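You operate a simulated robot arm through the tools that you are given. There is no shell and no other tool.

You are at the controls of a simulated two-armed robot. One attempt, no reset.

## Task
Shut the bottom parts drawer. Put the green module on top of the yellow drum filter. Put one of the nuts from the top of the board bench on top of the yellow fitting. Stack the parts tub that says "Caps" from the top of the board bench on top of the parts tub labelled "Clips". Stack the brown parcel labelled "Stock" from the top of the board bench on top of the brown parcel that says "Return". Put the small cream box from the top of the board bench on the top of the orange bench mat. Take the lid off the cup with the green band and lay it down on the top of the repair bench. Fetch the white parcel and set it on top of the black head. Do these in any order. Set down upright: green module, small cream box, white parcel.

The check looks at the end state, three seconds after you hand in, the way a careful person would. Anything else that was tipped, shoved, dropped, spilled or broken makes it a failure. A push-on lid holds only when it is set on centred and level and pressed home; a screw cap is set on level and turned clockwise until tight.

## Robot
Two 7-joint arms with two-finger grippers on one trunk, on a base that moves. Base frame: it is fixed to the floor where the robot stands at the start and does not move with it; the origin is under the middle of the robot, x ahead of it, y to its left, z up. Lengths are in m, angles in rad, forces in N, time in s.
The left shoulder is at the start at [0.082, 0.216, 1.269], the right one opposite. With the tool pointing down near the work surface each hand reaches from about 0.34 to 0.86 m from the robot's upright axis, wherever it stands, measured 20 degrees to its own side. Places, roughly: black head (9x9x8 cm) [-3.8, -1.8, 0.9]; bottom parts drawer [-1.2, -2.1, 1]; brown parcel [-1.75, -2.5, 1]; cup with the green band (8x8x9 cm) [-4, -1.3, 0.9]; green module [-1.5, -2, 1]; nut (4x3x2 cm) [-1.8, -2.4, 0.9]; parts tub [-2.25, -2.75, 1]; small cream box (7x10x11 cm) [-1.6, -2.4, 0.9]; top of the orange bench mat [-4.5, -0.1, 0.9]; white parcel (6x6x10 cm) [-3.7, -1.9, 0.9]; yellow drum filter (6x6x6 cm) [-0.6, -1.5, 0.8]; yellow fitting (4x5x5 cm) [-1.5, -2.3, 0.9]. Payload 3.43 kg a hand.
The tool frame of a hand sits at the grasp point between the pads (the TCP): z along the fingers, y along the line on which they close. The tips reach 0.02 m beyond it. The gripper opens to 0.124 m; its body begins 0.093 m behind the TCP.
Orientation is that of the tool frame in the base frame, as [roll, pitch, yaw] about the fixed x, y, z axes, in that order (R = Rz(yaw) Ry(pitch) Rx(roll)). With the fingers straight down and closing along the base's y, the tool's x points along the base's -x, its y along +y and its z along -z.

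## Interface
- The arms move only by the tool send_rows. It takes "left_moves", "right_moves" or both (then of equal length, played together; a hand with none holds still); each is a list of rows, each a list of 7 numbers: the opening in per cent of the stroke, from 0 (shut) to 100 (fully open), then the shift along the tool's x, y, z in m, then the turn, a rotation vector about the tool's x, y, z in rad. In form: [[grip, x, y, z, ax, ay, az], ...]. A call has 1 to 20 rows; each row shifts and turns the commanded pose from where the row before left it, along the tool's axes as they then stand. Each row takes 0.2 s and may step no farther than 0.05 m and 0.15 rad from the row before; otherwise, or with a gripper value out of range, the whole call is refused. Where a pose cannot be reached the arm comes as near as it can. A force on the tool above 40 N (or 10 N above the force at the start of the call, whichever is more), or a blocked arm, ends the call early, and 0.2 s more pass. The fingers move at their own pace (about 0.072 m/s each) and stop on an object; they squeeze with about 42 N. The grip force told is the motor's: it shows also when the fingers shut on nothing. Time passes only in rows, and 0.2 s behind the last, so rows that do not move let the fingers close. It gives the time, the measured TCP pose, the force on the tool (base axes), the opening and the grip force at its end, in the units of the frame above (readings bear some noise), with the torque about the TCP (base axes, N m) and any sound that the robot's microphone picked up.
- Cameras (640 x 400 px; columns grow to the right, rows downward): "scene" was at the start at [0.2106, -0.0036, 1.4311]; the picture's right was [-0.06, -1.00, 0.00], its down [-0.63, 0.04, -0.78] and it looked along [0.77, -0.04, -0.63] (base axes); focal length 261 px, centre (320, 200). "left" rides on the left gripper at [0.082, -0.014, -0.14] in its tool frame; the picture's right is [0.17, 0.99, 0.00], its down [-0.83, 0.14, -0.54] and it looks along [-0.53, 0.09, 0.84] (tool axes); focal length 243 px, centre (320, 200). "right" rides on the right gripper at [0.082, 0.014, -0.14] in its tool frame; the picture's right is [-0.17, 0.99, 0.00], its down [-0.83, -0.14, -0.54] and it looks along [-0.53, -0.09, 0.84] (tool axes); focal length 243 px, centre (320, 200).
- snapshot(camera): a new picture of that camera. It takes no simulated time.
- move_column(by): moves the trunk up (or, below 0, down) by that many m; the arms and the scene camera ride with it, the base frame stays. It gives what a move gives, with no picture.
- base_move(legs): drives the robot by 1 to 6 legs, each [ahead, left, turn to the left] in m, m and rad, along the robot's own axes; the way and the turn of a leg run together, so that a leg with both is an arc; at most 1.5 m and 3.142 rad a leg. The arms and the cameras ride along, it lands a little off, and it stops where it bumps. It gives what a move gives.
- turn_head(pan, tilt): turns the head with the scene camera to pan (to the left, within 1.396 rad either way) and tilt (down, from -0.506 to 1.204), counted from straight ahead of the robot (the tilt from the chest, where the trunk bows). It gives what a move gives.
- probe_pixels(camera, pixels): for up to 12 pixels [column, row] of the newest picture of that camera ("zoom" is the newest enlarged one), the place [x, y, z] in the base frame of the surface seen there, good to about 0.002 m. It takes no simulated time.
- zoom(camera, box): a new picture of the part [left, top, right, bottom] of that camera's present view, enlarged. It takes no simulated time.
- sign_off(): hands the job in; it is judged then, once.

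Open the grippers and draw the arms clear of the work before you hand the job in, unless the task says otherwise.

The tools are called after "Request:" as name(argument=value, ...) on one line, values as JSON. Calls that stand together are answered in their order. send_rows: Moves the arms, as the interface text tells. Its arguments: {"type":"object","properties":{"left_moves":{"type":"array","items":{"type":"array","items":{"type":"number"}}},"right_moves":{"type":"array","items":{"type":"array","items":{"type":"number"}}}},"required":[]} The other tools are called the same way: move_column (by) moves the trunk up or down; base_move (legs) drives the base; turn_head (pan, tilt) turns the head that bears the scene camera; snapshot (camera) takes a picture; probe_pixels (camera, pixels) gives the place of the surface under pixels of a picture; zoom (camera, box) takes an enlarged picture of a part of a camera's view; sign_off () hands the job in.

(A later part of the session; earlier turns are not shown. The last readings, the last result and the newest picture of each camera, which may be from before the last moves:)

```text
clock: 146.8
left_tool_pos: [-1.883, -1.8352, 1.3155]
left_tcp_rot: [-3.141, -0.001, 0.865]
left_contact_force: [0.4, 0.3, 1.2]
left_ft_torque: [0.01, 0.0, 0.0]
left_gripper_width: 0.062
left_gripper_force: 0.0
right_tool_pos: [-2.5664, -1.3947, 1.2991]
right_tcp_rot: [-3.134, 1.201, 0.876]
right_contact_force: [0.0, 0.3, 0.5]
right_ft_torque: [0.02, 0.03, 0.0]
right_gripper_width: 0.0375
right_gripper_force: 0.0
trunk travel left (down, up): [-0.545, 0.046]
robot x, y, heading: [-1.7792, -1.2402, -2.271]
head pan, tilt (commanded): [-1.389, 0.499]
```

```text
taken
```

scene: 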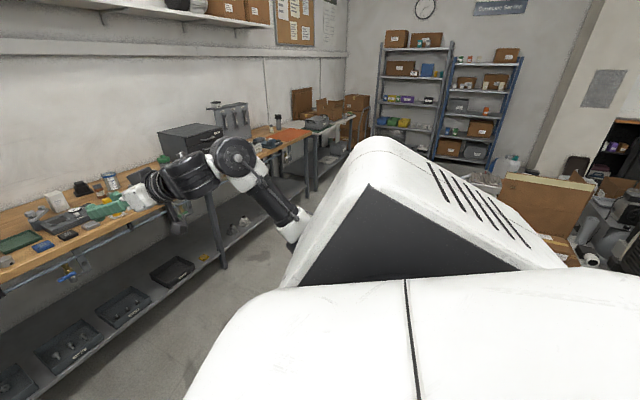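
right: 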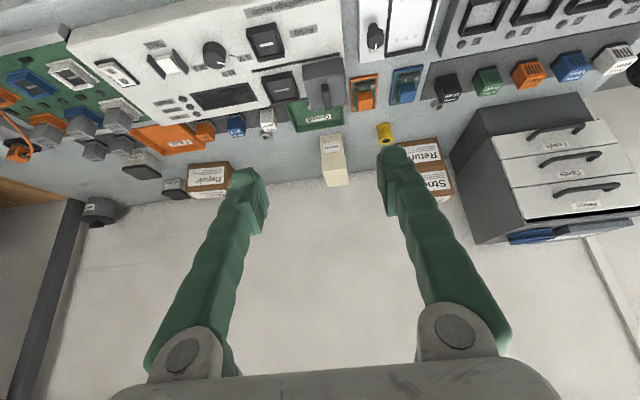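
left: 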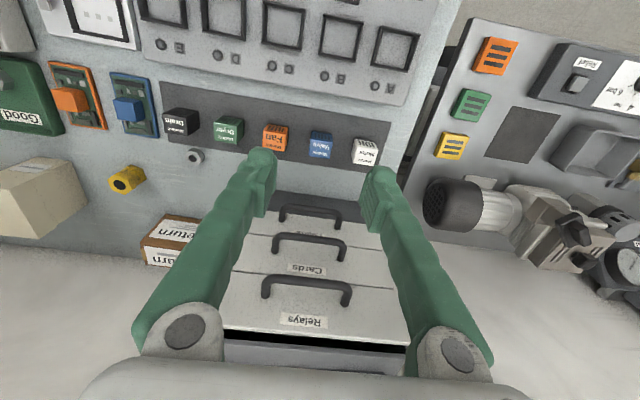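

The right hand is compact enough (elbow about 0.45 m to the right, hand 0.62 m ahead at z 1.3). I turn back to face the board bench and shift right for the left-handed nut job.

Request:
base_move(legs=[[0, 0, 1.28], [0.0, -0.54, 0], [0.22, 0, 0]])

Request:
turn_head(pan=0.2, tilt=0.75)

Request:
snapshot(camera="scene")

Request:
snapshot(camera="left")

```text
clock: 160.4
left_tool_pos: [-1.5818, -1.9944, 1.3178]
left_tcp_rot: [-3.14, 0.001, 2.138]
left_contact_force: [-0.1, -0.5, 0.4]
left_ft_torque: [-0.01, -0.02, -0.03]
left_gripper_width: 0.0621
left_gripper_force: 0.1
right_tool_pos: [-2.204, -2.5197, 1.3003]
right_tcp_rot: [-3.131, 1.201, 2.149]
right_contact_force: [0.5, 0.1, 0.2]
right_ft_torque: [-0.02, 0.03, 0.0]
right_gripper_width: 0.0374
right_gripper_force: 0.0
trunk travel left (down, up): [-0.545, 0.046]
robot x, y, heading: [-2.1208, -1.7269, -1.001]
head pan, tilt (commanded): [-1.389, 0.499]
```

```text
clock: 162.1
left_tool_pos: [-1.582, -1.9955, 1.3168]
left_tcp_rot: [-3.141, 0.0, 2.138]
left_contact_force: [0.2, 0.2, -0.7]
left_ft_torque: [-0.02, -0.04, 0.02]
left_gripper_width: 0.0621
left_gripper_force: 0.1
right_tool_pos: [-2.2026, -2.5216, 1.2988]
right_tcp_rot: [-3.133, 1.199, 2.149]
right_contact_force: [-0.4, 0.0, 0.1]
right_ft_torque: [0.0, 0.01, 0.02]
right_gripper_width: 0.0372
right_gripper_force: 0.0
trunk travel left (down, up): [-0.545, 0.046]
robot x, y, heading: [-2.1165, -1.7256, -0.999]
head pan, tilt (commanded): [0.201, 0.75]
```

```text
taken
```

scene: 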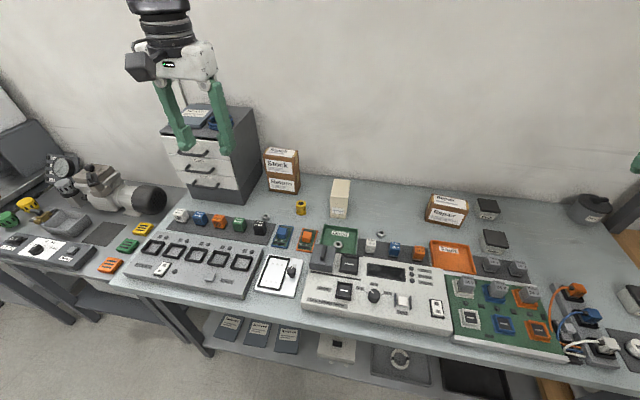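

```text
taken
```

left: 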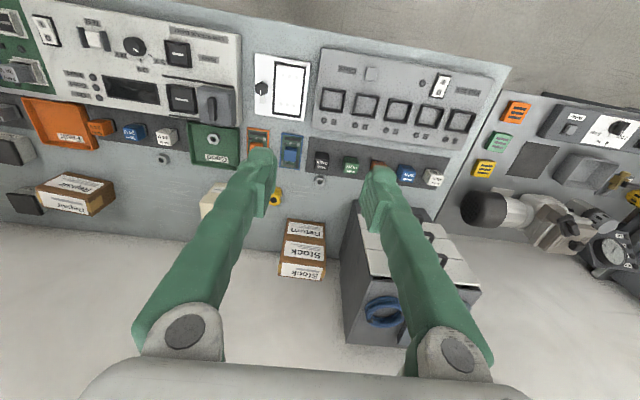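

The robot is at u=2.716, v=0.284. I go 0.1 m ahead and view the nut and fitting closely with the left camera.

Request:
base_move(legs=[[0.1, 0, 0.008]])

Request:
zoom(camera="left", box=[220, 110, 420, 300])

Request:
zoom(camera="scene", box=[230, 170, 350, 280])

```text
clock: 163.3
left_tool_pos: [-1.5257, -2.0736, 1.317]
left_tcp_rot: [-3.14, 0.003, 2.145]
left_contact_force: [-0.7, 0.0, 0.8]
left_ft_torque: [-0.02, -0.01, -0.03]
left_gripper_width: 0.0623
left_gripper_force: 0.0
right_tool_pos: [-2.1433, -2.6036, 1.3004]
right_tcp_rot: [-3.134, 1.2, 2.158]
right_contact_force: [0.1, 0.4, 0.3]
right_ft_torque: [-0.01, -0.01, 0.0]
right_gripper_width: 0.0373
right_gripper_force: 0.1
trunk travel left (down, up): [-0.545, 0.046]
robot x, y, heading: [-2.0652, -1.8077, -0.991]
head pan, tilt (commanded): [0.201, 0.75]
```

```text
2.11 times, centred on (320, 205) of left
```

zoom: 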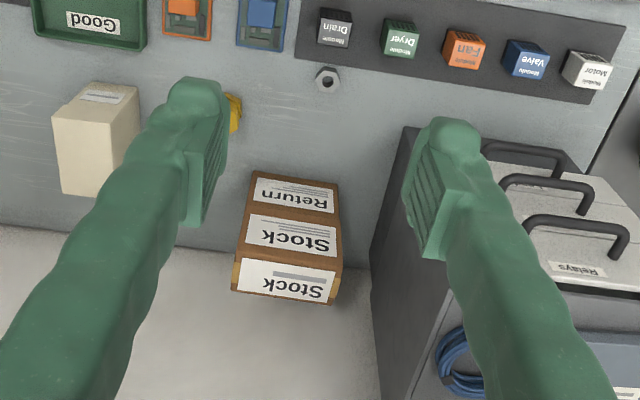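

```text
3.64 times, centred on (290, 225) of scene
```

zoom: 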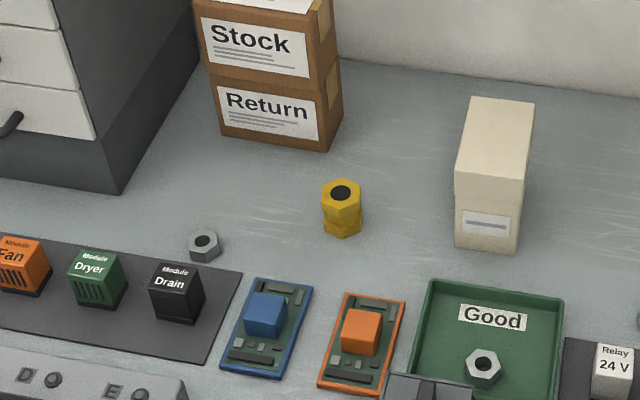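

Nut A is at (203,245) in the zoom, the fitting at (341,205). I probe points on both.

Request:
probe_pixels(camera="zoom", pixels=[[192, 241], [217, 239], [203, 234], [203, 251], [205, 258], [326, 192], [357, 193], [341, 182], [342, 203], [335, 204], [343, 228], [203, 241]])

Request:
zoom(camera="scene", box=[250, 195, 310, 245])

```text
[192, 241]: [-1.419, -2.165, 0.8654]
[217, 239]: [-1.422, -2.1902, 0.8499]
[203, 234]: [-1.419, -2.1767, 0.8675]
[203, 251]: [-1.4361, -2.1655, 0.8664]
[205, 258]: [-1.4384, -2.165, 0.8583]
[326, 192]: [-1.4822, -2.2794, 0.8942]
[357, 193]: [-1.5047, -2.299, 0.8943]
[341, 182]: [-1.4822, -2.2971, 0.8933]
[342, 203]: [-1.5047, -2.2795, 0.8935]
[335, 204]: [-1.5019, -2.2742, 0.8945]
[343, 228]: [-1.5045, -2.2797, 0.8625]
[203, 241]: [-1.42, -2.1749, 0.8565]
```

```text
8.00 times, centred on (280, 220) of scene
```

zoom: 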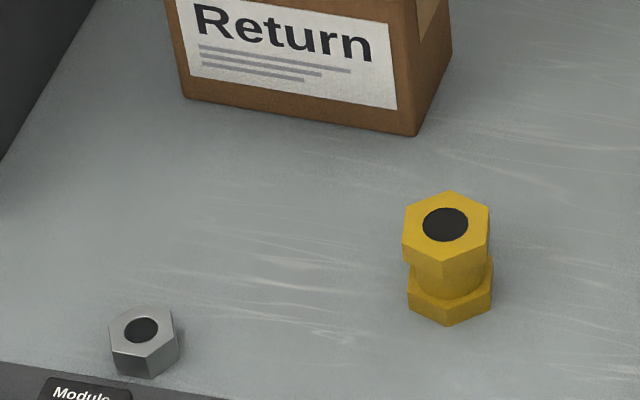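

I probe the nut's hexagon corners and the fitting's top corners in this larger zoom.

Request:
probe_pixels(camera="zoom", pixels=[[128, 312], [170, 314], [176, 332], [154, 353], [115, 340], [112, 324], [141, 345], [406, 237], [447, 258], [487, 238], [486, 207], [450, 195]])

```text
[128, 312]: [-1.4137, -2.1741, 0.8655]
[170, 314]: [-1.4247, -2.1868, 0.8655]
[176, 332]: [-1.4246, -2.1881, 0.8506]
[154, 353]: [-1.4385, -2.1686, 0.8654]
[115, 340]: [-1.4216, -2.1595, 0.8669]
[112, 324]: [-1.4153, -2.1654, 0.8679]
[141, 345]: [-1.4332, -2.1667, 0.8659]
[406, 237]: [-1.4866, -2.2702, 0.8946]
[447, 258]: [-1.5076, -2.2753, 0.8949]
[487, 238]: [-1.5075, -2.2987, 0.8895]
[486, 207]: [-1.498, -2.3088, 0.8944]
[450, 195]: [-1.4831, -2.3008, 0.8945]
```

Nut A: centre ≈(-1.4255,-2.1725), top 0.867; flats face about 3°/63°. Fitting centre ≈(-1.494,-2.2885), top 0.8945. I move the left hand above the nut, turn 0.52 rad so the fingers close on flats, and descend partway.

Request:
send_rows(left_moves=[[45, -0.0458, 0.0101, 0, 0, 0, 0], [45, -0.0458, 0.0101, 0, 0, 0, 0], [45, -0.0458, 0.0101, 0, 0, 0, 0], [45, 0, 0, 0.04, 0, 0, 0.1305], [45, 0, 0, 0.04, 0, 0, 0.1305], [45, 0, 0, 0.04, 0, 0, 0.1305], [45, 0, 0, 0.04, 0, 0, 0.1305], [45, 0, 0, 0.05, 0, 0, 0], [45, 0, 0, 0.05, 0, 0, 0], [45, 0, 0, 0.05, 0, 0, 0], [45, 0, 0, 0, 0, 0, 0]])

Request:
snapshot(camera="left")

Request:
snapshot(camera="scene")

```text
clock: 165.7
left_tool_pos: [-1.4239, -2.173, 1.0072]
left_tcp_rot: [3.141, 0.003, 1.623]
left_contact_force: [0.0, 0.3, 0.0]
left_ft_torque: [-0.02, -0.02, -0.01]
left_gripper_width: 0.0558
left_gripper_force: 0.0
right_tool_pos: [-2.1418, -2.6038, 1.2995]
right_tcp_rot: [-3.134, 1.202, 2.155]
right_contact_force: [-1.1, 0.2, -0.5]
right_ft_torque: [-0.01, 0.0, 0.02]
right_gripper_width: 0.0373
right_gripper_force: 0.1
trunk travel left (down, up): [-0.545, 0.046]
robot x, y, heading: [-2.0636, -1.8118, -0.994]
head pan, tilt (commanded): [0.201, 0.75]
```

```text
taken
```

left: 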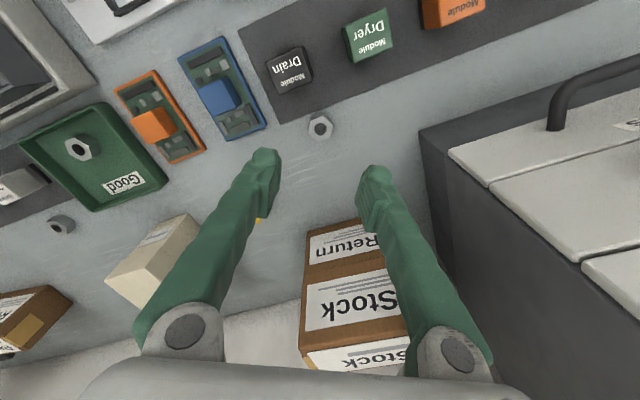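

```text
taken
```

scene: 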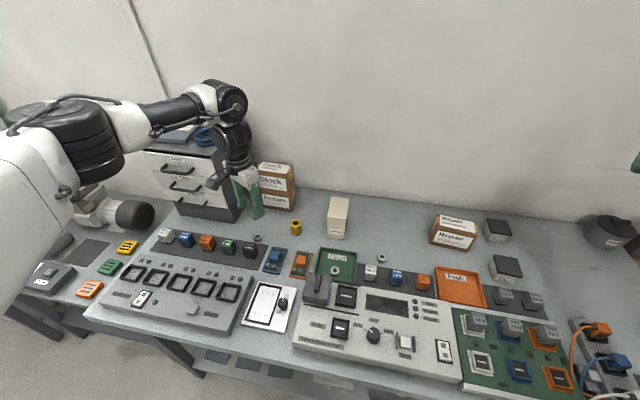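

The pose is accurate: TCP over the nut within 2 mm. Before descending I check the forearm's and camera's clearance over the drawer cabinet and trays.

Request:
probe_pixels(camera="scene", pixels=[[170, 128], [205, 120], [215, 180], [240, 170], [232, 145], [185, 135], [205, 137], [110, 160]])

```text
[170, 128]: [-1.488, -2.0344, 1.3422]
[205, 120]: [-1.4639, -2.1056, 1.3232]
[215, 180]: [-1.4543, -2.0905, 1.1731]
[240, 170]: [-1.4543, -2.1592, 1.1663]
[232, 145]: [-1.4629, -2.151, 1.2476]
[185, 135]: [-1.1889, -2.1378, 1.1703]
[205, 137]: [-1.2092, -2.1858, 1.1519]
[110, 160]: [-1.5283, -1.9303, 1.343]
```

The forearm comes in from the front, clear of the cabinet. I descend 0.10 m and check the alignment on the nut.

Request:
send_rows(left_moves=[[45, 0, 0, 0.04, 0, 0, 0], [45, 0, 0, 0.04, 0, 0, 0], [45, 0, 0, 0.02, 0, 0, 0], [45, 0, 0, 0, 0, 0, 0]])

Request:
zoom(camera="left", box=[220, 60, 420, 220])

```text
clock: 166.7
left_tool_pos: [-1.4246, -2.1736, 0.907]
left_tcp_rot: [3.14, 0.002, 1.625]
left_contact_force: [0.0, 0.0, 0.2]
left_ft_torque: [0.01, 0.01, 0.01]
left_gripper_width: 0.0556
left_gripper_force: 0.0
right_tool_pos: [-2.142, -2.6052, 1.2997]
right_tcp_rot: [-3.132, 1.199, 2.155]
right_contact_force: [-0.6, 0.4, 0.1]
right_ft_torque: [-0.03, 0.0, 0.01]
right_gripper_width: 0.0371
right_gripper_force: 0.0
trunk travel left (down, up): [-0.545, 0.046]
robot x, y, heading: [-2.063, -1.8068, -0.997]
head pan, tilt (commanded): [0.201, 0.75]
```

```text
2.50 times, centred on (320, 140) of left
```

zoom: 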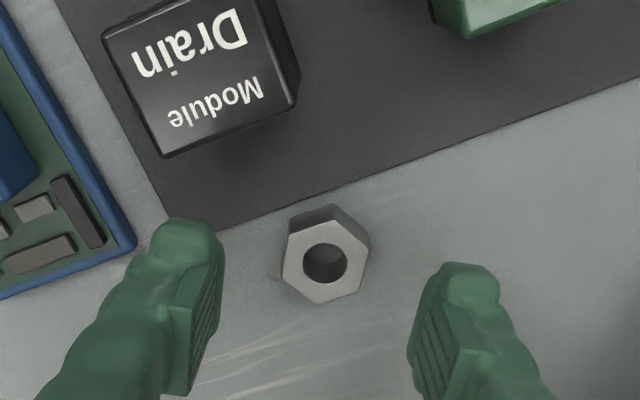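

The nut's flats face the finger pads well. I descend the last 34 mm and close on the nut.

Request:
send_rows(left_moves=[[45, 0, 0, 0.02, 0, 0, 0], [45, 0, 0, 0.013, 0, 0, 0], [45, 0, 0, 0, 0, 0, 0], [10, 0, 0, 0, 0, 0, 0], [10, 0, 0, 0, 0, 0, 0], [10, 0, 0, 0, 0, 0, 0]])

Request:
zoom(camera="left", box=[220, 60, 420, 220])

```text
clock: 168.1
left_tool_pos: [-1.4272, -2.1748, 0.8724]
left_tcp_rot: [3.14, 0.001, 1.623]
left_contact_force: [0.1, 0.2, 0.6]
left_ft_torque: [0.02, -0.01, 0.02]
left_gripper_width: 0.0254
left_gripper_force: 42.0
right_tool_pos: [-2.1414, -2.6057, 1.2992]
right_tcp_rot: [-3.131, 1.199, 2.156]
right_contact_force: [-0.2, -0.4, 0.1]
right_ft_torque: [0.01, -0.01, -0.02]
right_gripper_width: 0.0373
right_gripper_force: 0.2
trunk travel left (down, up): [-0.545, 0.046]
robot x, y, heading: [-2.0648, -1.81, -0.993]
head pan, tilt (commanded): [0.201, 0.75]
```

```text
2.50 times, centred on (320, 140) of left
```

zoom: 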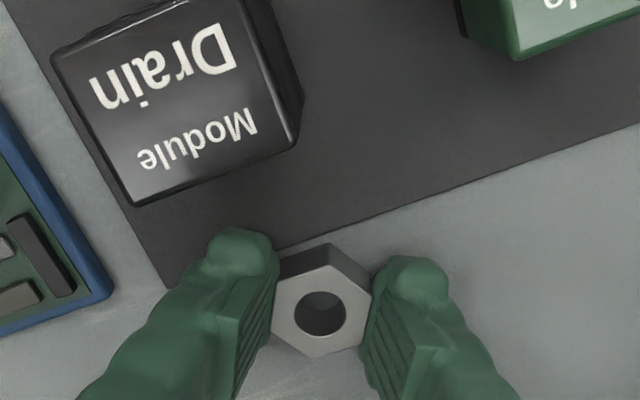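

The nut is gripped (25 mm). I lift it, turn back to bench-parallel so the palm keeps clear of the parcel stack, and move over the fitting.

Request:
send_rows(left_moves=[[10, 0, 0, -0.02, 0, 0, 0], [10, 0, 0, -0.04, 0, 0, 0], [10, 0, 0, -0.04, 0, 0, 0], [10, 0, 0, 0, 0, 0, -0.1305], [10, 0, 0, 0, 0, 0, -0.1305], [10, 0, 0, 0, 0, 0, -0.1305], [10, 0, 0, 0, 0, 0, -0.1305], [10, -0.0197, -0.0393, 0, 0, 0, 0], [10, -0.0197, -0.0393, 0, 0, 0, 0], [10, -0.0197, -0.0393, 0, 0, 0, 0], [10, 0, 0, 0, 0, 0, 0]])

Request:
snapshot(camera="left")

Request:
zoom(camera="scene", box=[220, 150, 370, 270])

```text
clock: 170.5
left_tool_pos: [-1.5066, -2.2965, 0.9744]
left_tcp_rot: [-3.093, -0.001, 2.151]
left_contact_force: [7.2, 4.1, -0.8]
left_ft_torque: [-0.37, 0.75, -0.04]
left_gripper_width: 0.0253
left_gripper_force: 42.3
right_tool_pos: [-2.1389, -2.6041, 1.3001]
right_tcp_rot: [-3.126, 1.197, 2.161]
right_contact_force: [0.8, -0.4, 0.2]
right_ft_torque: [0.0, -0.01, -0.01]
right_gripper_width: 0.0372
right_gripper_force: 0.0
trunk travel left (down, up): [-0.545, 0.046]
robot x, y, heading: [-2.0621, -1.8082, -0.993]
head pan, tilt (commanded): [0.201, 0.75]
```

```text
taken
```

left: 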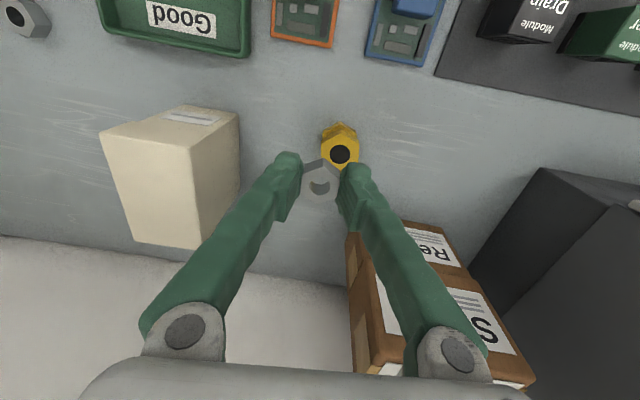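

```text
3.33 times, centred on (295, 210) of scene
```

zoom: 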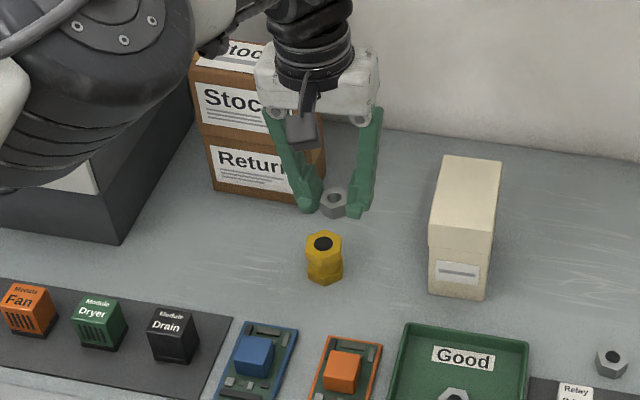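

The hand meets something: 8 N pushing right and the TCP is 15 mm off; the palm probably touches the Stock parcel. I back off right and toward the robot, then check the stack.

Request:
send_rows(left_moves=[[10, 0.01, -0.02, 0, 0, 0, 0], [10, 0.03, -0.02, 0, 0, 0, 0], [10, 0.03, 0, 0, 0, 0, 0], [10, 0, 0, 0, 0, 0, 0]])

Request:
zoom(camera="scene", box=[220, 150, 370, 270])

```text
clock: 171.5
left_tool_pos: [-1.5658, -2.2503, 0.9728]
left_tcp_rot: [3.14, 0.003, 2.145]
left_contact_force: [-1.0, 0.5, -1.1]
left_ft_torque: [0.02, -0.01, 0.04]
left_gripper_width: 0.0256
left_gripper_force: 42.2
right_tool_pos: [-2.1446, -2.6069, 1.299]
right_tcp_rot: [-3.137, 1.199, 2.15]
right_contact_force: [0.1, -0.8, 1.0]
right_ft_torque: [0.01, -0.01, 0.01]
right_gripper_width: 0.037
right_gripper_force: 0.1
trunk travel left (down, up): [-0.545, 0.046]
robot x, y, heading: [-2.0683, -1.8106, -0.994]
head pan, tilt (commanded): [0.201, 0.75]
```

```text
3.33 times, centred on (295, 210) of scene
```

zoom: 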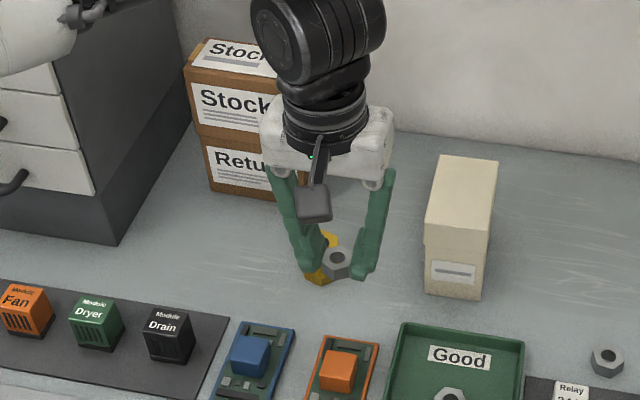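

The Stock parcel still sits on Return but seems nudged. I probe its corners against Return's.

Request:
probe_pixels(camera="zoom", pixels=[[187, 72], [192, 125], [206, 145], [208, 186], [195, 50], [212, 38], [250, 100], [250, 170], [248, 62], [262, 130]])

```text
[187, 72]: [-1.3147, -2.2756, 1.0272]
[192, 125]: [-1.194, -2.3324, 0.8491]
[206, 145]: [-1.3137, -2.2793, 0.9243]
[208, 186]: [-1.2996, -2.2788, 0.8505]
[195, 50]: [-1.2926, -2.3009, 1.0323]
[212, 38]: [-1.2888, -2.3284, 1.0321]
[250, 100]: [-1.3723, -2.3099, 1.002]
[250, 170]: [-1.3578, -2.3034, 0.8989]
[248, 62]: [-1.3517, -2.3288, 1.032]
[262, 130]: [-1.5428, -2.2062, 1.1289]
```

The stack is unchanged within 5 mm. I want to know which part of the hand protrudes, so I probe the camera box (313,200), palm corners and fingers in this zoom.

Request:
probe_pixels(camera="zoom", pixels=[[313, 200], [300, 195], [328, 210], [319, 165], [355, 150], [385, 120], [270, 125], [275, 170], [380, 185], [285, 215], [383, 225], [337, 258]])

```text
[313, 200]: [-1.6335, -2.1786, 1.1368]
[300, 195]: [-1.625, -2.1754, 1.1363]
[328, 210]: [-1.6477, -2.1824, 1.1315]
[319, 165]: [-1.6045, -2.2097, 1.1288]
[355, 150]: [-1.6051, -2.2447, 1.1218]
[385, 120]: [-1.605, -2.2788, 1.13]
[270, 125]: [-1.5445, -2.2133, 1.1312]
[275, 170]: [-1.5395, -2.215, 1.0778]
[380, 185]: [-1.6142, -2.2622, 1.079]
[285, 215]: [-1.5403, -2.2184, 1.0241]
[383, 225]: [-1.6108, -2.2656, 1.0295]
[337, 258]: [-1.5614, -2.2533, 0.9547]
```

The hand is only about ±5 cm wide, so the reason for that contact isn't clear; possibly it was just settling. I retry more slowly from 4 cm higher and watch the force.

Request:
send_rows(left_moves=[[10, 0, 0, -0.04, 0, 0, 0], [10, -0.02, 0, 0, 0, 0, 0], [10, -0.02, 0.0, 0, 0, 0, 0], [10, -0.015, 0.01, 0, 0, 0, 0], [10, 0, 0, 0, 0, 0, 0]])

Request:
snapshot(camera="scene")

```text
clock: 172.7
left_tool_pos: [-1.5244, -2.2904, 1.0147]
left_tcp_rot: [-3.139, 0.001, 2.143]
left_contact_force: [1.0, -0.1, -0.4]
left_ft_torque: [0.02, 0.01, 0.0]
left_gripper_width: 0.0252
left_gripper_force: 41.8
right_tool_pos: [-2.1423, -2.6053, 1.2995]
right_tcp_rot: [-3.13, 1.199, 2.157]
right_contact_force: [-0.7, 0.3, -0.1]
right_ft_torque: [0.0, 0.02, -0.01]
right_gripper_width: 0.0371
right_gripper_force: 0.1
trunk travel left (down, up): [-0.545, 0.046]
robot x, y, heading: [-2.0658, -1.8089, -0.994]
head pan, tilt (commanded): [0.201, 0.75]
```

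```text
taken
```

scene: 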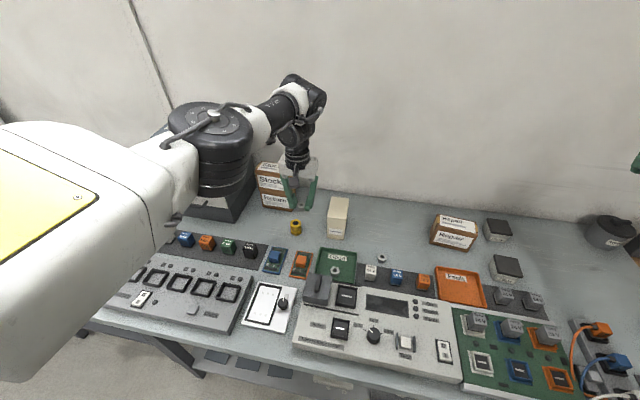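

No force now. I step to directly above the fitting at this height.

Request:
send_rows(left_moves=[[10, -0.0075, 0.0133, 0, 0, 0, 0], [10, -0.0075, 0.0132, 0, 0, 0, 0], [10, 0, 0, 0, 0, 0, 0]])

Request:
zoom(camera="scene", box=[220, 110, 370, 250])

Request:
snapshot(camera="left")

```text
clock: 173.5
left_tool_pos: [-1.4952, -2.2884, 1.0126]
left_tcp_rot: [-3.141, 0.001, 2.144]
left_contact_force: [0.6, -0.3, -0.4]
left_ft_torque: [0.0, 0.01, -0.02]
left_gripper_width: 0.0255
left_gripper_force: 41.8
right_tool_pos: [-2.1423, -2.6052, 1.2988]
right_tcp_rot: [-3.132, 1.199, 2.156]
right_contact_force: [0.1, 0.0, 0.1]
right_ft_torque: [0.01, 0.0, -0.02]
right_gripper_width: 0.0371
right_gripper_force: 0.2
trunk travel left (down, up): [-0.545, 0.046]
robot x, y, heading: [-2.068, -1.8091, -0.99]
head pan, tilt (commanded): [0.201, 0.75]
```

```text
2.86 times, centred on (295, 180) of scene
```

zoom: 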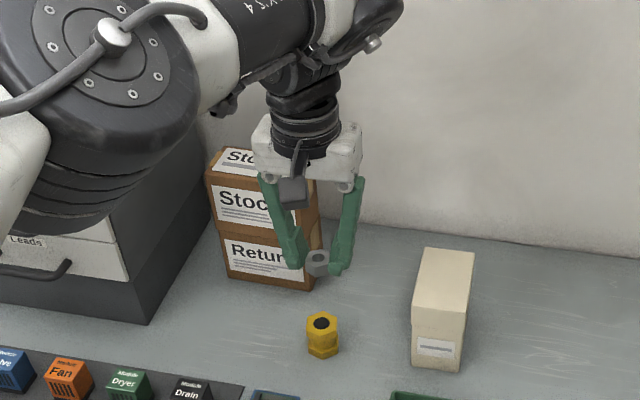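

```text
taken
```

left: 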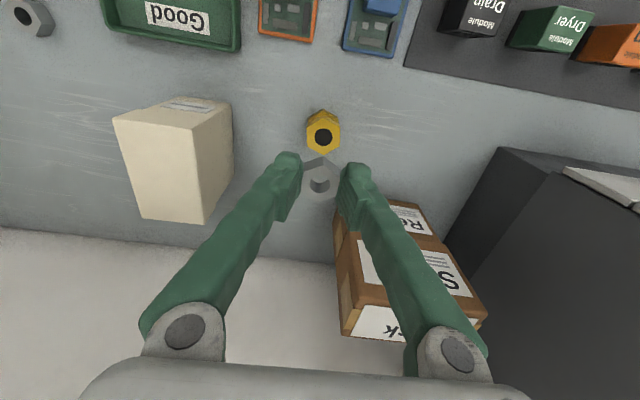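

On target with no force. The elbow is close to the drawers, so I probe how near it is before descending.

Request:
probe_pixels(camera="zoom", pixels=[[80, 190], [40, 215], [110, 30], [150, 190], [190, 120], [20, 150], [40, 268]])

```text
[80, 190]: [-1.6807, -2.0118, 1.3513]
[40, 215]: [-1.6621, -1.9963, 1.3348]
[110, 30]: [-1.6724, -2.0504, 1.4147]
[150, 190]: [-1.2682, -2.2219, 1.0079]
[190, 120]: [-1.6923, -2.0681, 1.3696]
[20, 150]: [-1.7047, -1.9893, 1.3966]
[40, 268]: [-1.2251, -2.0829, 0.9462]
```

The elbow is far from everything. I lower 5 cm and check the force.

Request:
send_rows(left_moves=[[10, 0, 0, 0.025, 0, 0, 0], [10, 0, 0, 0.025, 0, 0, 0], [10, 0, 0, 0, 0, 0, 0]])

Request:
zoom(camera="scene", box=[240, 140, 360, 250])

```text
clock: 174.3
left_tool_pos: [-1.4964, -2.2906, 0.9637]
left_tcp_rot: [-3.141, 0.003, 2.145]
left_contact_force: [0.1, -0.4, -0.6]
left_ft_torque: [-0.01, 0.01, -0.03]
left_gripper_width: 0.0254
left_gripper_force: 41.6
right_tool_pos: [-2.1414, -2.6045, 1.2995]
right_tcp_rot: [-3.134, 1.201, 2.156]
right_contact_force: [0.0, 0.0, -0.8]
right_ft_torque: [0.0, -0.02, -0.02]
right_gripper_width: 0.0375
right_gripper_force: 0.1
trunk travel left (down, up): [-0.545, 0.046]
robot x, y, heading: [-2.0658, -1.809, -0.99]
head pan, tilt (commanded): [0.201, 0.75]
```

```text
3.64 times, centred on (300, 195) of scene
```

zoom: 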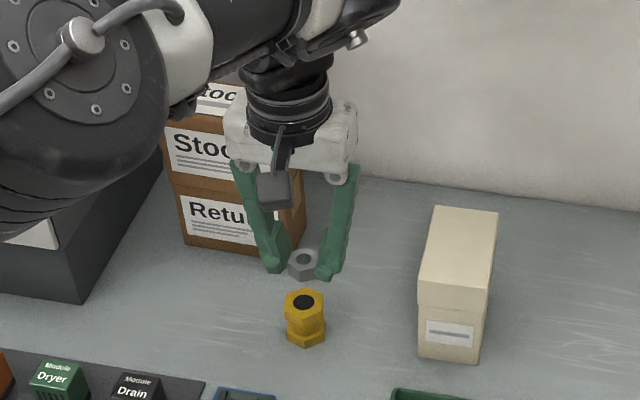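

Still free of contact and centred within 3 mm. I lower to just above the fitting, then creep down to touch.

Request:
send_rows(left_moves=[[10, -0.001, 0.002, 0.02, 0, 0, 0], [10, 0, 0, 0.018, 0, 0, 0], [10, 0, 0, 0.003, 0, 0, 0], [10, 0, 0, 0.002, 0, 0, 0], [10, 0, 0, 0, 0, 0, 0]])

Request:
zoom(camera="scene", box=[260, 180, 340, 250])

```text
clock: 175.5
left_tool_pos: [-1.4989, -2.2869, 0.9223]
left_tcp_rot: [-3.141, 0.002, 2.146]
left_contact_force: [-1.0, -0.4, -0.4]
left_ft_torque: [0.0, 0.0, 0.02]
left_gripper_width: 0.0256
left_gripper_force: 41.6
left hand out of reach, approached as far as the arm can: row 2
right_tool_pos: [-2.1422, -2.6058, 1.3]
right_tcp_rot: [-3.133, 1.199, 2.155]
right_contact_force: [-0.5, -0.1, 0.3]
right_ft_torque: [-0.01, 0.0, 0.02]
right_gripper_width: 0.037
right_gripper_force: 0.1
trunk travel left (down, up): [-0.545, 0.046]
robot x, y, heading: [-2.0708, -1.8092, -0.998]
head pan, tilt (commanded): [0.201, 0.75]
```

```text
5.71 times, centred on (300, 215) of scene
```

zoom: 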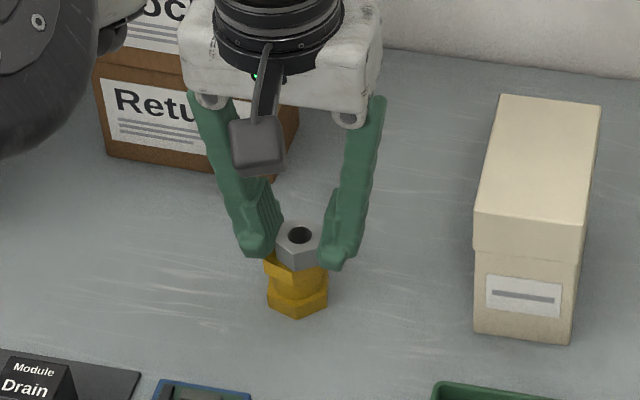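

The arm is at its lower reach limit with the trunk raised, so I do the last millimetres with the column: down 4 mm.

Request:
move_column(by=-0.004)

Request:
zoom(camera="scene", box=[270, 195, 330, 245])

```text
clock: 176.1
left_tool_pos: [-1.5004, -2.2881, 0.9192]
left_tcp_rot: [-3.142, 0.002, 2.146]
left_contact_force: [-1.5, 2.1, 11.8]
left_ft_torque: [0.06, 0.07, -0.02]
left_gripper_width: 0.0256
left_gripper_force: 42.1
right_tool_pos: [-2.1428, -2.6047, 1.2965]
right_tcp_rot: [-3.133, 1.199, 2.154]
right_contact_force: [0.4, -0.1, -0.1]
right_ft_torque: [0.02, 0.01, -0.03]
right_gripper_width: 0.0372
right_gripper_force: 0.0
trunk travel left (down, up): [-0.541, 0.05]
robot x, y, heading: [-2.0634, -1.8102, -0.992]
head pan, tilt (commanded): [0.201, 0.75]
```

```text
8.00 times, centred on (300, 220) of scene
```

zoom: 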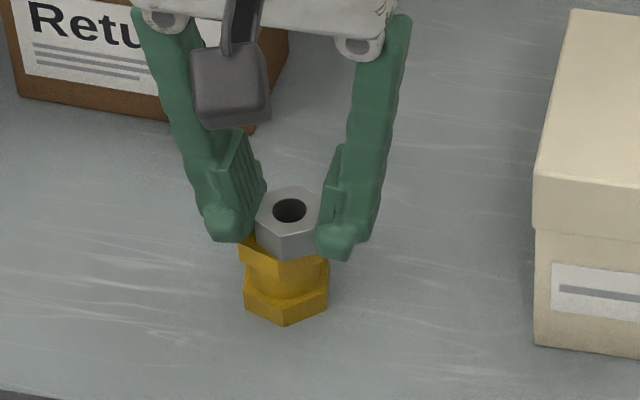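

The nut rests on the fitting (12 N contact), nearly centred. I open the fingers gently and lift straight up.

Request:
send_rows(left_moves=[[30, 0, 0, 0, 0, 0, 0], [40, 0, 0, 0, 0, 0, 0], [40, 0, 0, 0, 0, 0, 0], [40, 0, 0, -0.03, 0, 0, 0], [40, 0, 0, -0.04, 0, 0, 0], [40, 0, 0, -0.04, 0, 0, 0], [40, 0, 0, 0, 0, 0, 0]])

Request:
zoom(camera="scene", box=[250, 170, 350, 250])

```text
clock: 177.7
left_tool_pos: [-1.4993, -2.2883, 1.0278]
left_tcp_rot: [3.141, 0.001, 2.145]
left_contact_force: [-0.5, -0.5, 0.3]
left_ft_torque: [0.01, 0.02, 0.02]
left_gripper_width: 0.0495
left_gripper_force: 0.1
right_tool_pos: [-2.1421, -2.606, 1.2948]
right_tcp_rot: [-3.13, 1.2, 2.157]
right_contact_force: [0.0, -0.3, 0.6]
right_ft_torque: [0.01, -0.03, 0.0]
right_gripper_width: 0.037
right_gripper_force: 0.0
trunk travel left (down, up): [-0.541, 0.05]
robot x, y, heading: [-2.0697, -1.8108, -0.991]
head pan, tilt (commanded): [0.201, 0.75]
```

```text
5.00 times, centred on (300, 210) of scene
```

zoom: 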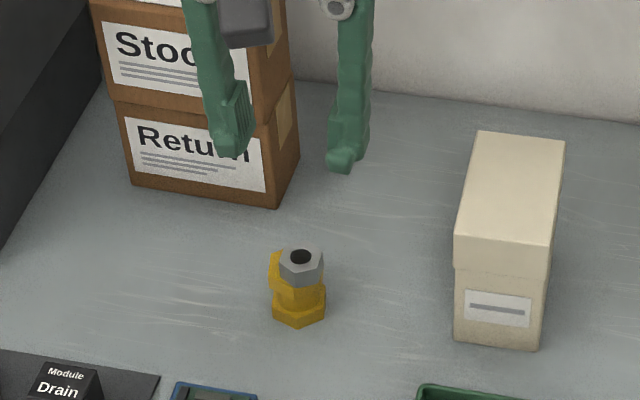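

The nut is on top. I zoom in more to make sure it lies flat and is well supported.

Request:
zoom(camera="scene", box=[285, 210, 315, 240])

```text
13.33 times, centred on (300, 225) of scene
```

zoom: 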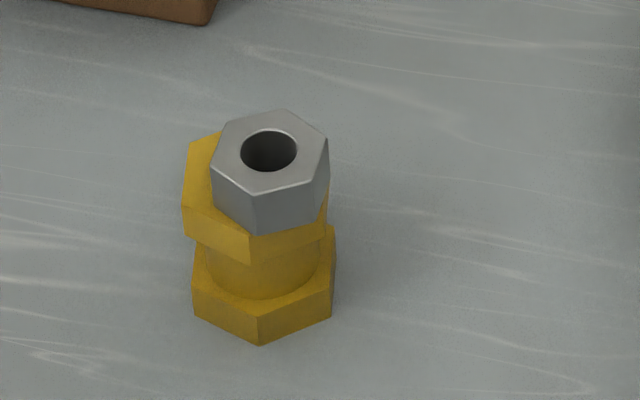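

The nut lies flat with the hole up, well supported. Next is the green "Dryer" module: I raise the hand and move over it.

Request:
send_rows(left_moves=[[60, 0, 0, -0.04, 0, 0, 0], [60, 0, 0, -0.04, 0, 0, 0], [60, 0.03, 0.039, 0, 0, 0, 0], [60, 0.03, 0.039, 0, 0, 0, 0], [60, 0.03, 0.039, 0, 0, 0, 0], [60, 0.03, 0.039, 0, 0, 0, 0], [60, 0, 0.037, 0, 0, 0, 0], [60, 0, 0, 0, 0, 0, 0]])

Request:
snapshot(camera="left")

Request:
snapshot(camera="scene")

```text
clock: 179.5
left_tool_pos: [-1.4044, -2.0845, 1.1075]
left_tcp_rot: [-3.141, 0.0, 2.143]
left_contact_force: [1.0, 0.3, 0.5]
left_ft_torque: [-0.03, -0.04, -0.06]
left_gripper_width: 0.0745
left_gripper_force: 0.0
right_tool_pos: [-2.1428, -2.6066, 1.2953]
right_tcp_rot: [-3.135, 1.2, 2.153]
right_contact_force: [-0.8, 0.1, 0.3]
right_ft_torque: [0.01, 0.02, 0.02]
right_gripper_width: 0.037
right_gripper_force: 0.1
trunk travel left (down, up): [-0.541, 0.05]
robot x, y, heading: [-2.0659, -1.8092, -0.993]
head pan, tilt (commanded): [0.201, 0.75]
```

```text
taken
```

left: 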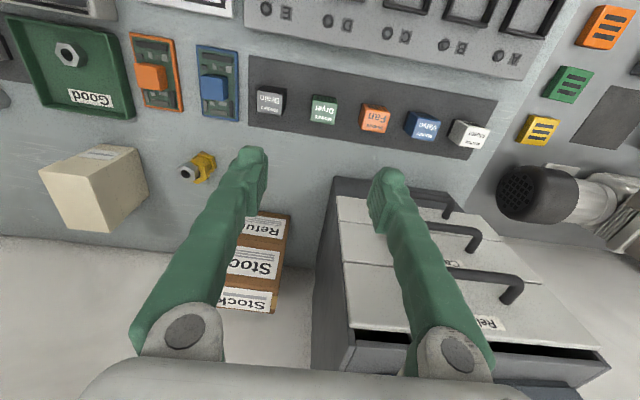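

```text
taken
```

scene: 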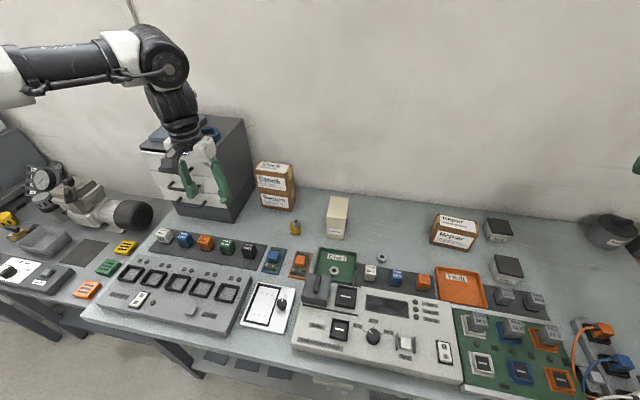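

The Dryer module is at (323,108) in the left view. I zoom and probe its corners and its neighbours.

Request:
zoom(camera="left", box=[240, 70, 400, 150])

Request:
probe_pixels(camera="zoom", pixels=[[286, 104], [392, 118], [388, 168], [284, 160], [388, 200], [282, 190], [335, 140], [172, 120], [185, 165], [490, 150], [480, 190], [335, 215]])

```text
4.00 times, centred on (320, 110) of left
```

zoom: 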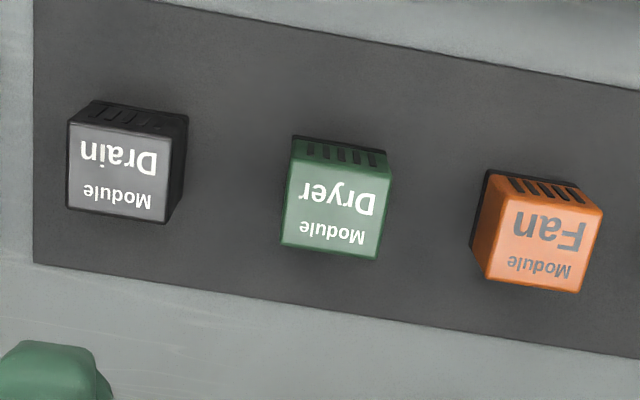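

```text
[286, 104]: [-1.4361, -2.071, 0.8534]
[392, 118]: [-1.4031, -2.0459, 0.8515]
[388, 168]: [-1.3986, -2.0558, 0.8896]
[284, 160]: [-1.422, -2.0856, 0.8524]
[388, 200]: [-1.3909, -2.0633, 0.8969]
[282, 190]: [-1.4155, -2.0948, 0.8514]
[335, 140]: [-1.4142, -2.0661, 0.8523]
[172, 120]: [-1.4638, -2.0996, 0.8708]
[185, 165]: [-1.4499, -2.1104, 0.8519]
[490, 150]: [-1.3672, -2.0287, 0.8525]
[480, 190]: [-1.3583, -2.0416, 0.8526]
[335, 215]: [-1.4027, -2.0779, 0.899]
```

I probe the top face corners of the Dryer module precisely.

Request:
probe_pixels(camera="zoom", pixels=[[297, 168], [383, 176], [371, 252], [288, 240], [340, 207], [76, 128], [172, 142], [160, 215], [505, 185], [592, 215], [575, 285], [492, 275]])

```text
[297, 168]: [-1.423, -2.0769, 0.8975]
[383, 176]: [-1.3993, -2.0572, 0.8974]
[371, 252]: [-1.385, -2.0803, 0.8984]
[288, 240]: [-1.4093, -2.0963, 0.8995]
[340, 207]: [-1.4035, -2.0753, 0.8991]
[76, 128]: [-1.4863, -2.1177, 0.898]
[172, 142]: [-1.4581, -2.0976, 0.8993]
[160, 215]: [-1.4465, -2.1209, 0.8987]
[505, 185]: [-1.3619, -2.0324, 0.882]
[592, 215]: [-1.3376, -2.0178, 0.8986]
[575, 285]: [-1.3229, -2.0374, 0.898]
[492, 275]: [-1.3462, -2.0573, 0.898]
```

Dryer centre (-1.404,-2.078), angle 36.5°, top 0.899; neighbours leave about 5.5 cm to either side. I lower the trunk back to its starting height for better low reach.

Request:
move_column(by=-0.116)

Request:
send_rows(left_moves=[[38, 0, 0, 0, 0, 0, -0.065], [38, 0, 0, 0, 0, 0, 0], [38, 0, 0, 0, 0, 0, 0]])

Request:
zoom(camera="left", box=[220, 60, 420, 180])

```text
clock: 180.9
left_tool_pos: [-1.401, -2.0825, 0.9926]
left_tcp_rot: [-3.141, 0.002, 2.145]
left_contact_force: [0.3, -0.9, -0.2]
left_ft_torque: [0.0, -0.04, -0.02]
left_gripper_width: 0.0742
left_gripper_force: 0.1
right_tool_pos: [-2.1424, -2.6051, 1.1796]
right_tcp_rot: [-3.133, 1.2, 2.155]
right_contact_force: [-0.1, -0.2, 0.4]
right_ft_torque: [0.0, 0.01, 0.01]
right_gripper_width: 0.0372
right_gripper_force: 0.2
trunk travel left (down, up): [-0.425, 0.166]
robot x, y, heading: [-2.0658, -1.8086, -0.997]
head pan, tilt (commanded): [0.201, 0.75]
```

```text
clock: 181.7
left_tool_pos: [-1.4021, -2.0819, 0.9926]
left_tcp_rot: [-3.141, -0.001, 2.208]
left_contact_force: [0.4, -1.1, -0.3]
left_ft_torque: [-0.01, 0.02, 0.01]
left_gripper_width: 0.0474
left_gripper_force: 0.1
right_tool_pos: [-2.1418, -2.6052, 1.1799]
right_tcp_rot: [-3.134, 1.2, 2.157]
right_contact_force: [0.2, 0.3, -0.3]
right_ft_torque: [-0.02, 0.0, 0.02]
right_gripper_width: 0.0372
right_gripper_force: 0.0
trunk travel left (down, up): [-0.425, 0.166]
robot x, y, heading: [-2.0675, -1.8068, -0.991]
head pan, tilt (commanded): [0.201, 0.75]
```

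```text
3.20 times, centred on (320, 120) of left
```

zoom: 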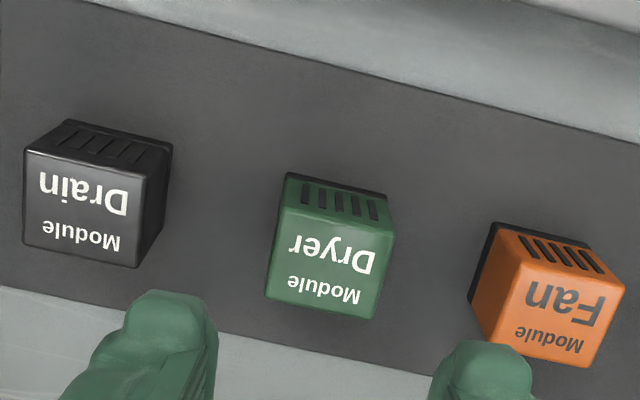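

TCP is 4.6 mm short along tool x; I correct that and descend to z≈0.885, then close.

Request:
send_rows(left_moves=[[38, 0.0046, 0.0008, 0.03, 0, 0, 0], [38, 0, 0, 0.03, 0, 0, 0], [38, 0, 0, 0.025, 0, 0, 0], [38, 0, 0, 0.0226, 0, 0, 0], [38, 0, 0, 0, 0, 0, 0]])

Request:
zoom(camera="left", box=[220, 100, 420, 220])

```text
clock: 182.9
left_tool_pos: [-1.4053, -2.0777, 0.8832]
left_tcp_rot: [3.141, 0.002, 2.211]
left_contact_force: [0.1, 0.6, -0.2]
left_ft_torque: [0.0, -0.01, -0.01]
left_gripper_width: 0.0471
left_gripper_force: 0.1
right_tool_pos: [-2.142, -2.6052, 1.1794]
right_tcp_rot: [-3.133, 1.198, 2.155]
right_contact_force: [0.1, -0.4, 0.2]
right_ft_torque: [0.05, 0.01, 0.04]
right_gripper_width: 0.0372
right_gripper_force: 0.1
trunk travel left (down, up): [-0.425, 0.166]
robot x, y, heading: [-2.0622, -1.8087, -0.993]
head pan, tilt (commanded): [0.201, 0.75]
```

```text
3.20 times, centred on (320, 160) of left
```

zoom: 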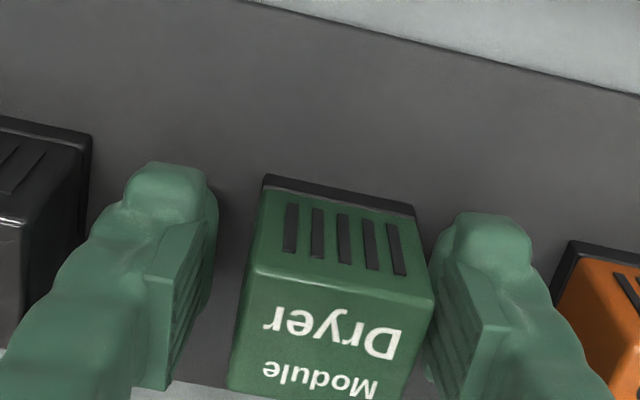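

The fingers straddle the module with neighbours clear. I close the gripper.

Request:
send_rows(left_moves=[[25, 0, 0, 0, 0, 0, 0], [20, 0, 0, 0, 0, 0, 0], [20, 0, 0, 0, 0, 0, 0], [20, 0, 0, -0.01, 0, 0, 0], [20, 0, 0, -0.03, 0, 0, 0], [20, 0, 0, -0.04, 0, 0, 0], [20, 0, 0, -0.04, 0, 0, 0], [20, 0, 0, 0, 0, 0, 0]])

Request:
snapshot(camera="left")

Request:
zoom(camera="scene", box=[120, 100, 360, 290])

```text
clock: 184.7
left_tool_pos: [-1.404, -2.0798, 1.0021]
left_tcp_rot: [-3.141, -0.002, 2.209]
left_contact_force: [-0.1, -0.2, 0.4]
left_ft_torque: [-0.01, -0.02, -0.01]
left_gripper_width: 0.0343
left_gripper_force: 42.0
right_tool_pos: [-2.1421, -2.6051, 1.1786]
right_tcp_rot: [-3.132, 1.199, 2.157]
right_contact_force: [1.0, 0.4, 0.0]
right_ft_torque: [0.01, 0.01, -0.02]
right_gripper_width: 0.0372
right_gripper_force: 0.0
trunk travel left (down, up): [-0.425, 0.166]
robot x, y, heading: [-2.0647, -1.81, -0.992]
head pan, tilt (commanded): [0.201, 0.75]
```

```text
taken
```

left: 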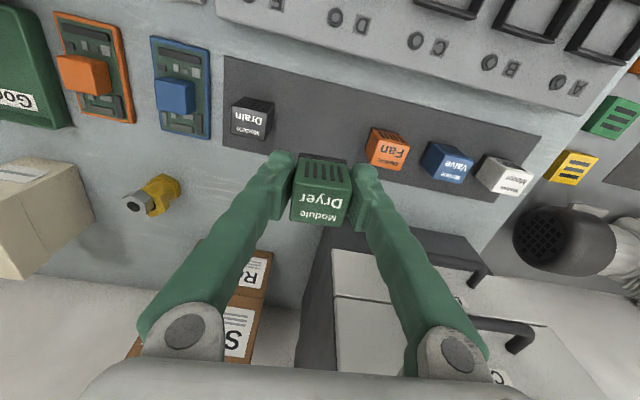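

```text
2.11 times, centred on (240, 195) of scene
```

zoom: 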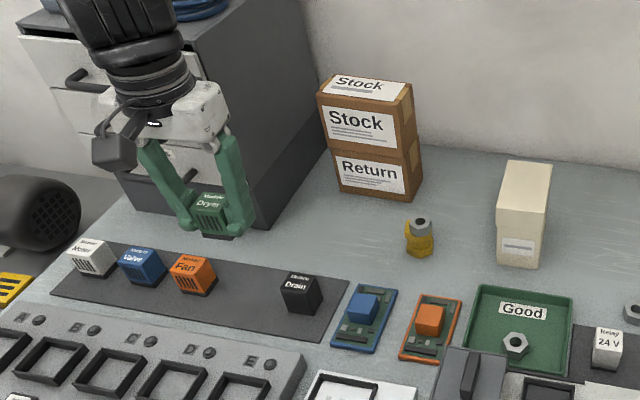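

The green module is held upright. I raise it and pull it back for travel along the bench.

Request:
send_rows(left_moves=[[20, 0, 0, -0.045, 0, 0, 0], [20, 0, 0, -0.045, 0, 0, 0], [20, 0, 0, -0.045, 0, 0, 0], [20, 0.045, 0, 0, 0, 0, 0], [20, 0.03, 0, 0, 0, 0, 0], [20, 0, 0, 0, 0, 0, 0]])

```text
clock: 186.1
left_tool_pos: [-1.4482, -2.0191, 1.1395]
left_tcp_rot: [-3.14, 0.0, 2.208]
left_contact_force: [-0.1, 0.3, -0.4]
left_ft_torque: [0.01, 0.03, -0.02]
left_gripper_width: 0.0347
left_gripper_force: 42.4
right_tool_pos: [-2.1423, -2.6063, 1.1797]
right_tcp_rot: [-3.132, 1.199, 2.153]
right_contact_force: [0.6, 0.7, -0.5]
right_ft_torque: [0.01, -0.03, -0.02]
right_gripper_width: 0.037
right_gripper_force: 0.1
trunk travel left (down, up): [-0.425, 0.166]
robot x, y, heading: [-2.0641, -1.81, -0.997]
head pan, tilt (commanded): [0.201, 0.75]
```

I back up 0.15 m and drive left 1.1 m along the bench to the first bench with the filters.

Request:
base_move(legs=[[-0.15, 0, 0.0], [0, 1.1, 0.0]])

Request:
turn_head(pan=0.3, tilt=0.75)

Request:
snapshot(camera="scene")

```text
clock: 202.0
left_tool_pos: [-0.6206, -1.2979, 1.1388]
left_tcp_rot: [3.14, 0.0, 2.213]
left_contact_force: [0.4, -0.3, -1.2]
left_ft_torque: [0.0, 0.01, 0.01]
left_gripper_width: 0.0341
left_gripper_force: 41.8
right_tool_pos: [-1.3099, -1.888, 1.1784]
right_tcp_rot: [-3.133, 1.199, 2.16]
right_contact_force: [-0.3, 1.1, -0.1]
right_ft_torque: [0.02, 0.0, 0.03]
right_gripper_width: 0.0369
right_gripper_force: 0.1
trunk travel left (down, up): [-0.425, 0.166]
robot x, y, heading: [-1.2406, -1.0913, -0.992]
head pan, tilt (commanded): [0.201, 0.75]
```

```text
clock: 202.7
left_tool_pos: [-0.6194, -1.2979, 1.1389]
left_tcp_rot: [-3.141, -0.001, 2.213]
left_contact_force: [-0.4, 0.3, -0.3]
left_ft_torque: [-0.03, 0.04, 0.0]
left_gripper_width: 0.0345
left_gripper_force: 41.8
right_tool_pos: [-1.3116, -1.8868, 1.1785]
right_tcp_rot: [-3.135, 1.199, 2.16]
right_contact_force: [0.6, 0.3, -0.2]
right_ft_torque: [0.01, 0.0, -0.02]
right_gripper_width: 0.0372
right_gripper_force: 0.2
trunk travel left (down, up): [-0.425, 0.166]
robot x, y, heading: [-1.2346, -1.0941, -0.988]
head pan, tilt (commanded): [0.3, 0.75]
```

```text
taken
```

scene: 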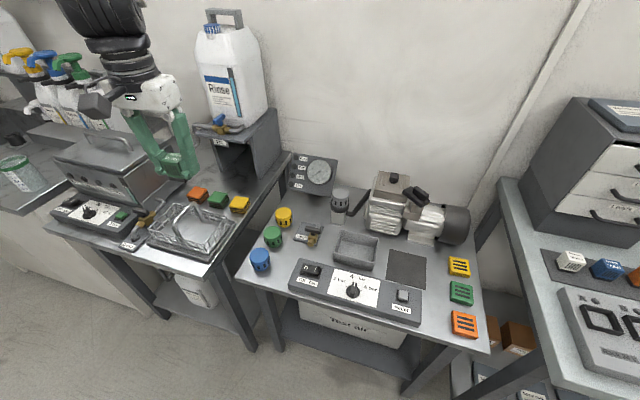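

The yellow drum filter is at (283,217) among blue and green drums. I zoom in and probe it.

Request:
zoom(camera="scene", box=[230, 140, 380, 280])

Request:
probe_pixels(camera="zoom", pixels=[[205, 305], [228, 320], [260, 330], [228, 345], [262, 312], [225, 295], [290, 330], [222, 310]])

```text
2.86 times, centred on (305, 210) of scene
```

zoom: 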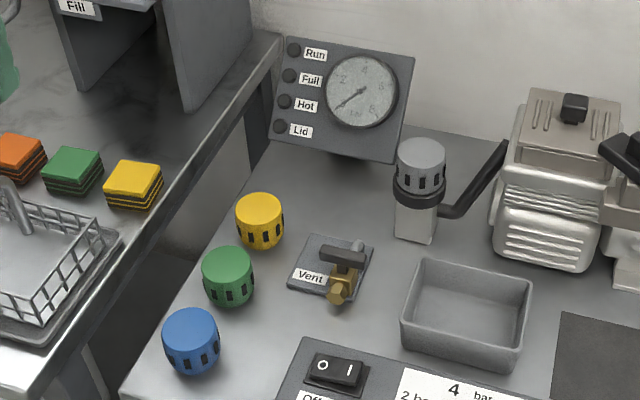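

```text
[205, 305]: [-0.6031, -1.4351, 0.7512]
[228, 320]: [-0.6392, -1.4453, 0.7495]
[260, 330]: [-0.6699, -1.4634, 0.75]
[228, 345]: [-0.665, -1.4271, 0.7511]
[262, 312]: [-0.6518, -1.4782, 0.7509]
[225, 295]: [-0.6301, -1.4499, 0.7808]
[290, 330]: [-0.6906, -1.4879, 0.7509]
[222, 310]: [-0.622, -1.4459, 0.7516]
```

Those pixels missed; the drum's top is at zoom (260,207). I probe its top rim and side.

Request:
probe_pixels(camera="zoom", pixels=[[260, 207], [240, 208], [280, 210], [260, 196], [258, 220], [262, 235], [262, 245], [270, 200], [248, 198], [270, 218], [247, 218]])

```text
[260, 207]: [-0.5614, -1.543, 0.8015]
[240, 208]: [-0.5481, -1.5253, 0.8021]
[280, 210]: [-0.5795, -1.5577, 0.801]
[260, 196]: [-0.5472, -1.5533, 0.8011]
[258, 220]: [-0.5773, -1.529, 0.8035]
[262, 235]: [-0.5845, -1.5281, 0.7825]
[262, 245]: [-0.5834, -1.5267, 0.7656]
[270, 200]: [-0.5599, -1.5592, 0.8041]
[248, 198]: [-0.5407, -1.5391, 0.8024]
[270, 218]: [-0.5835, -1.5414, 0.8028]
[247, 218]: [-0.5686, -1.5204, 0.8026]
```

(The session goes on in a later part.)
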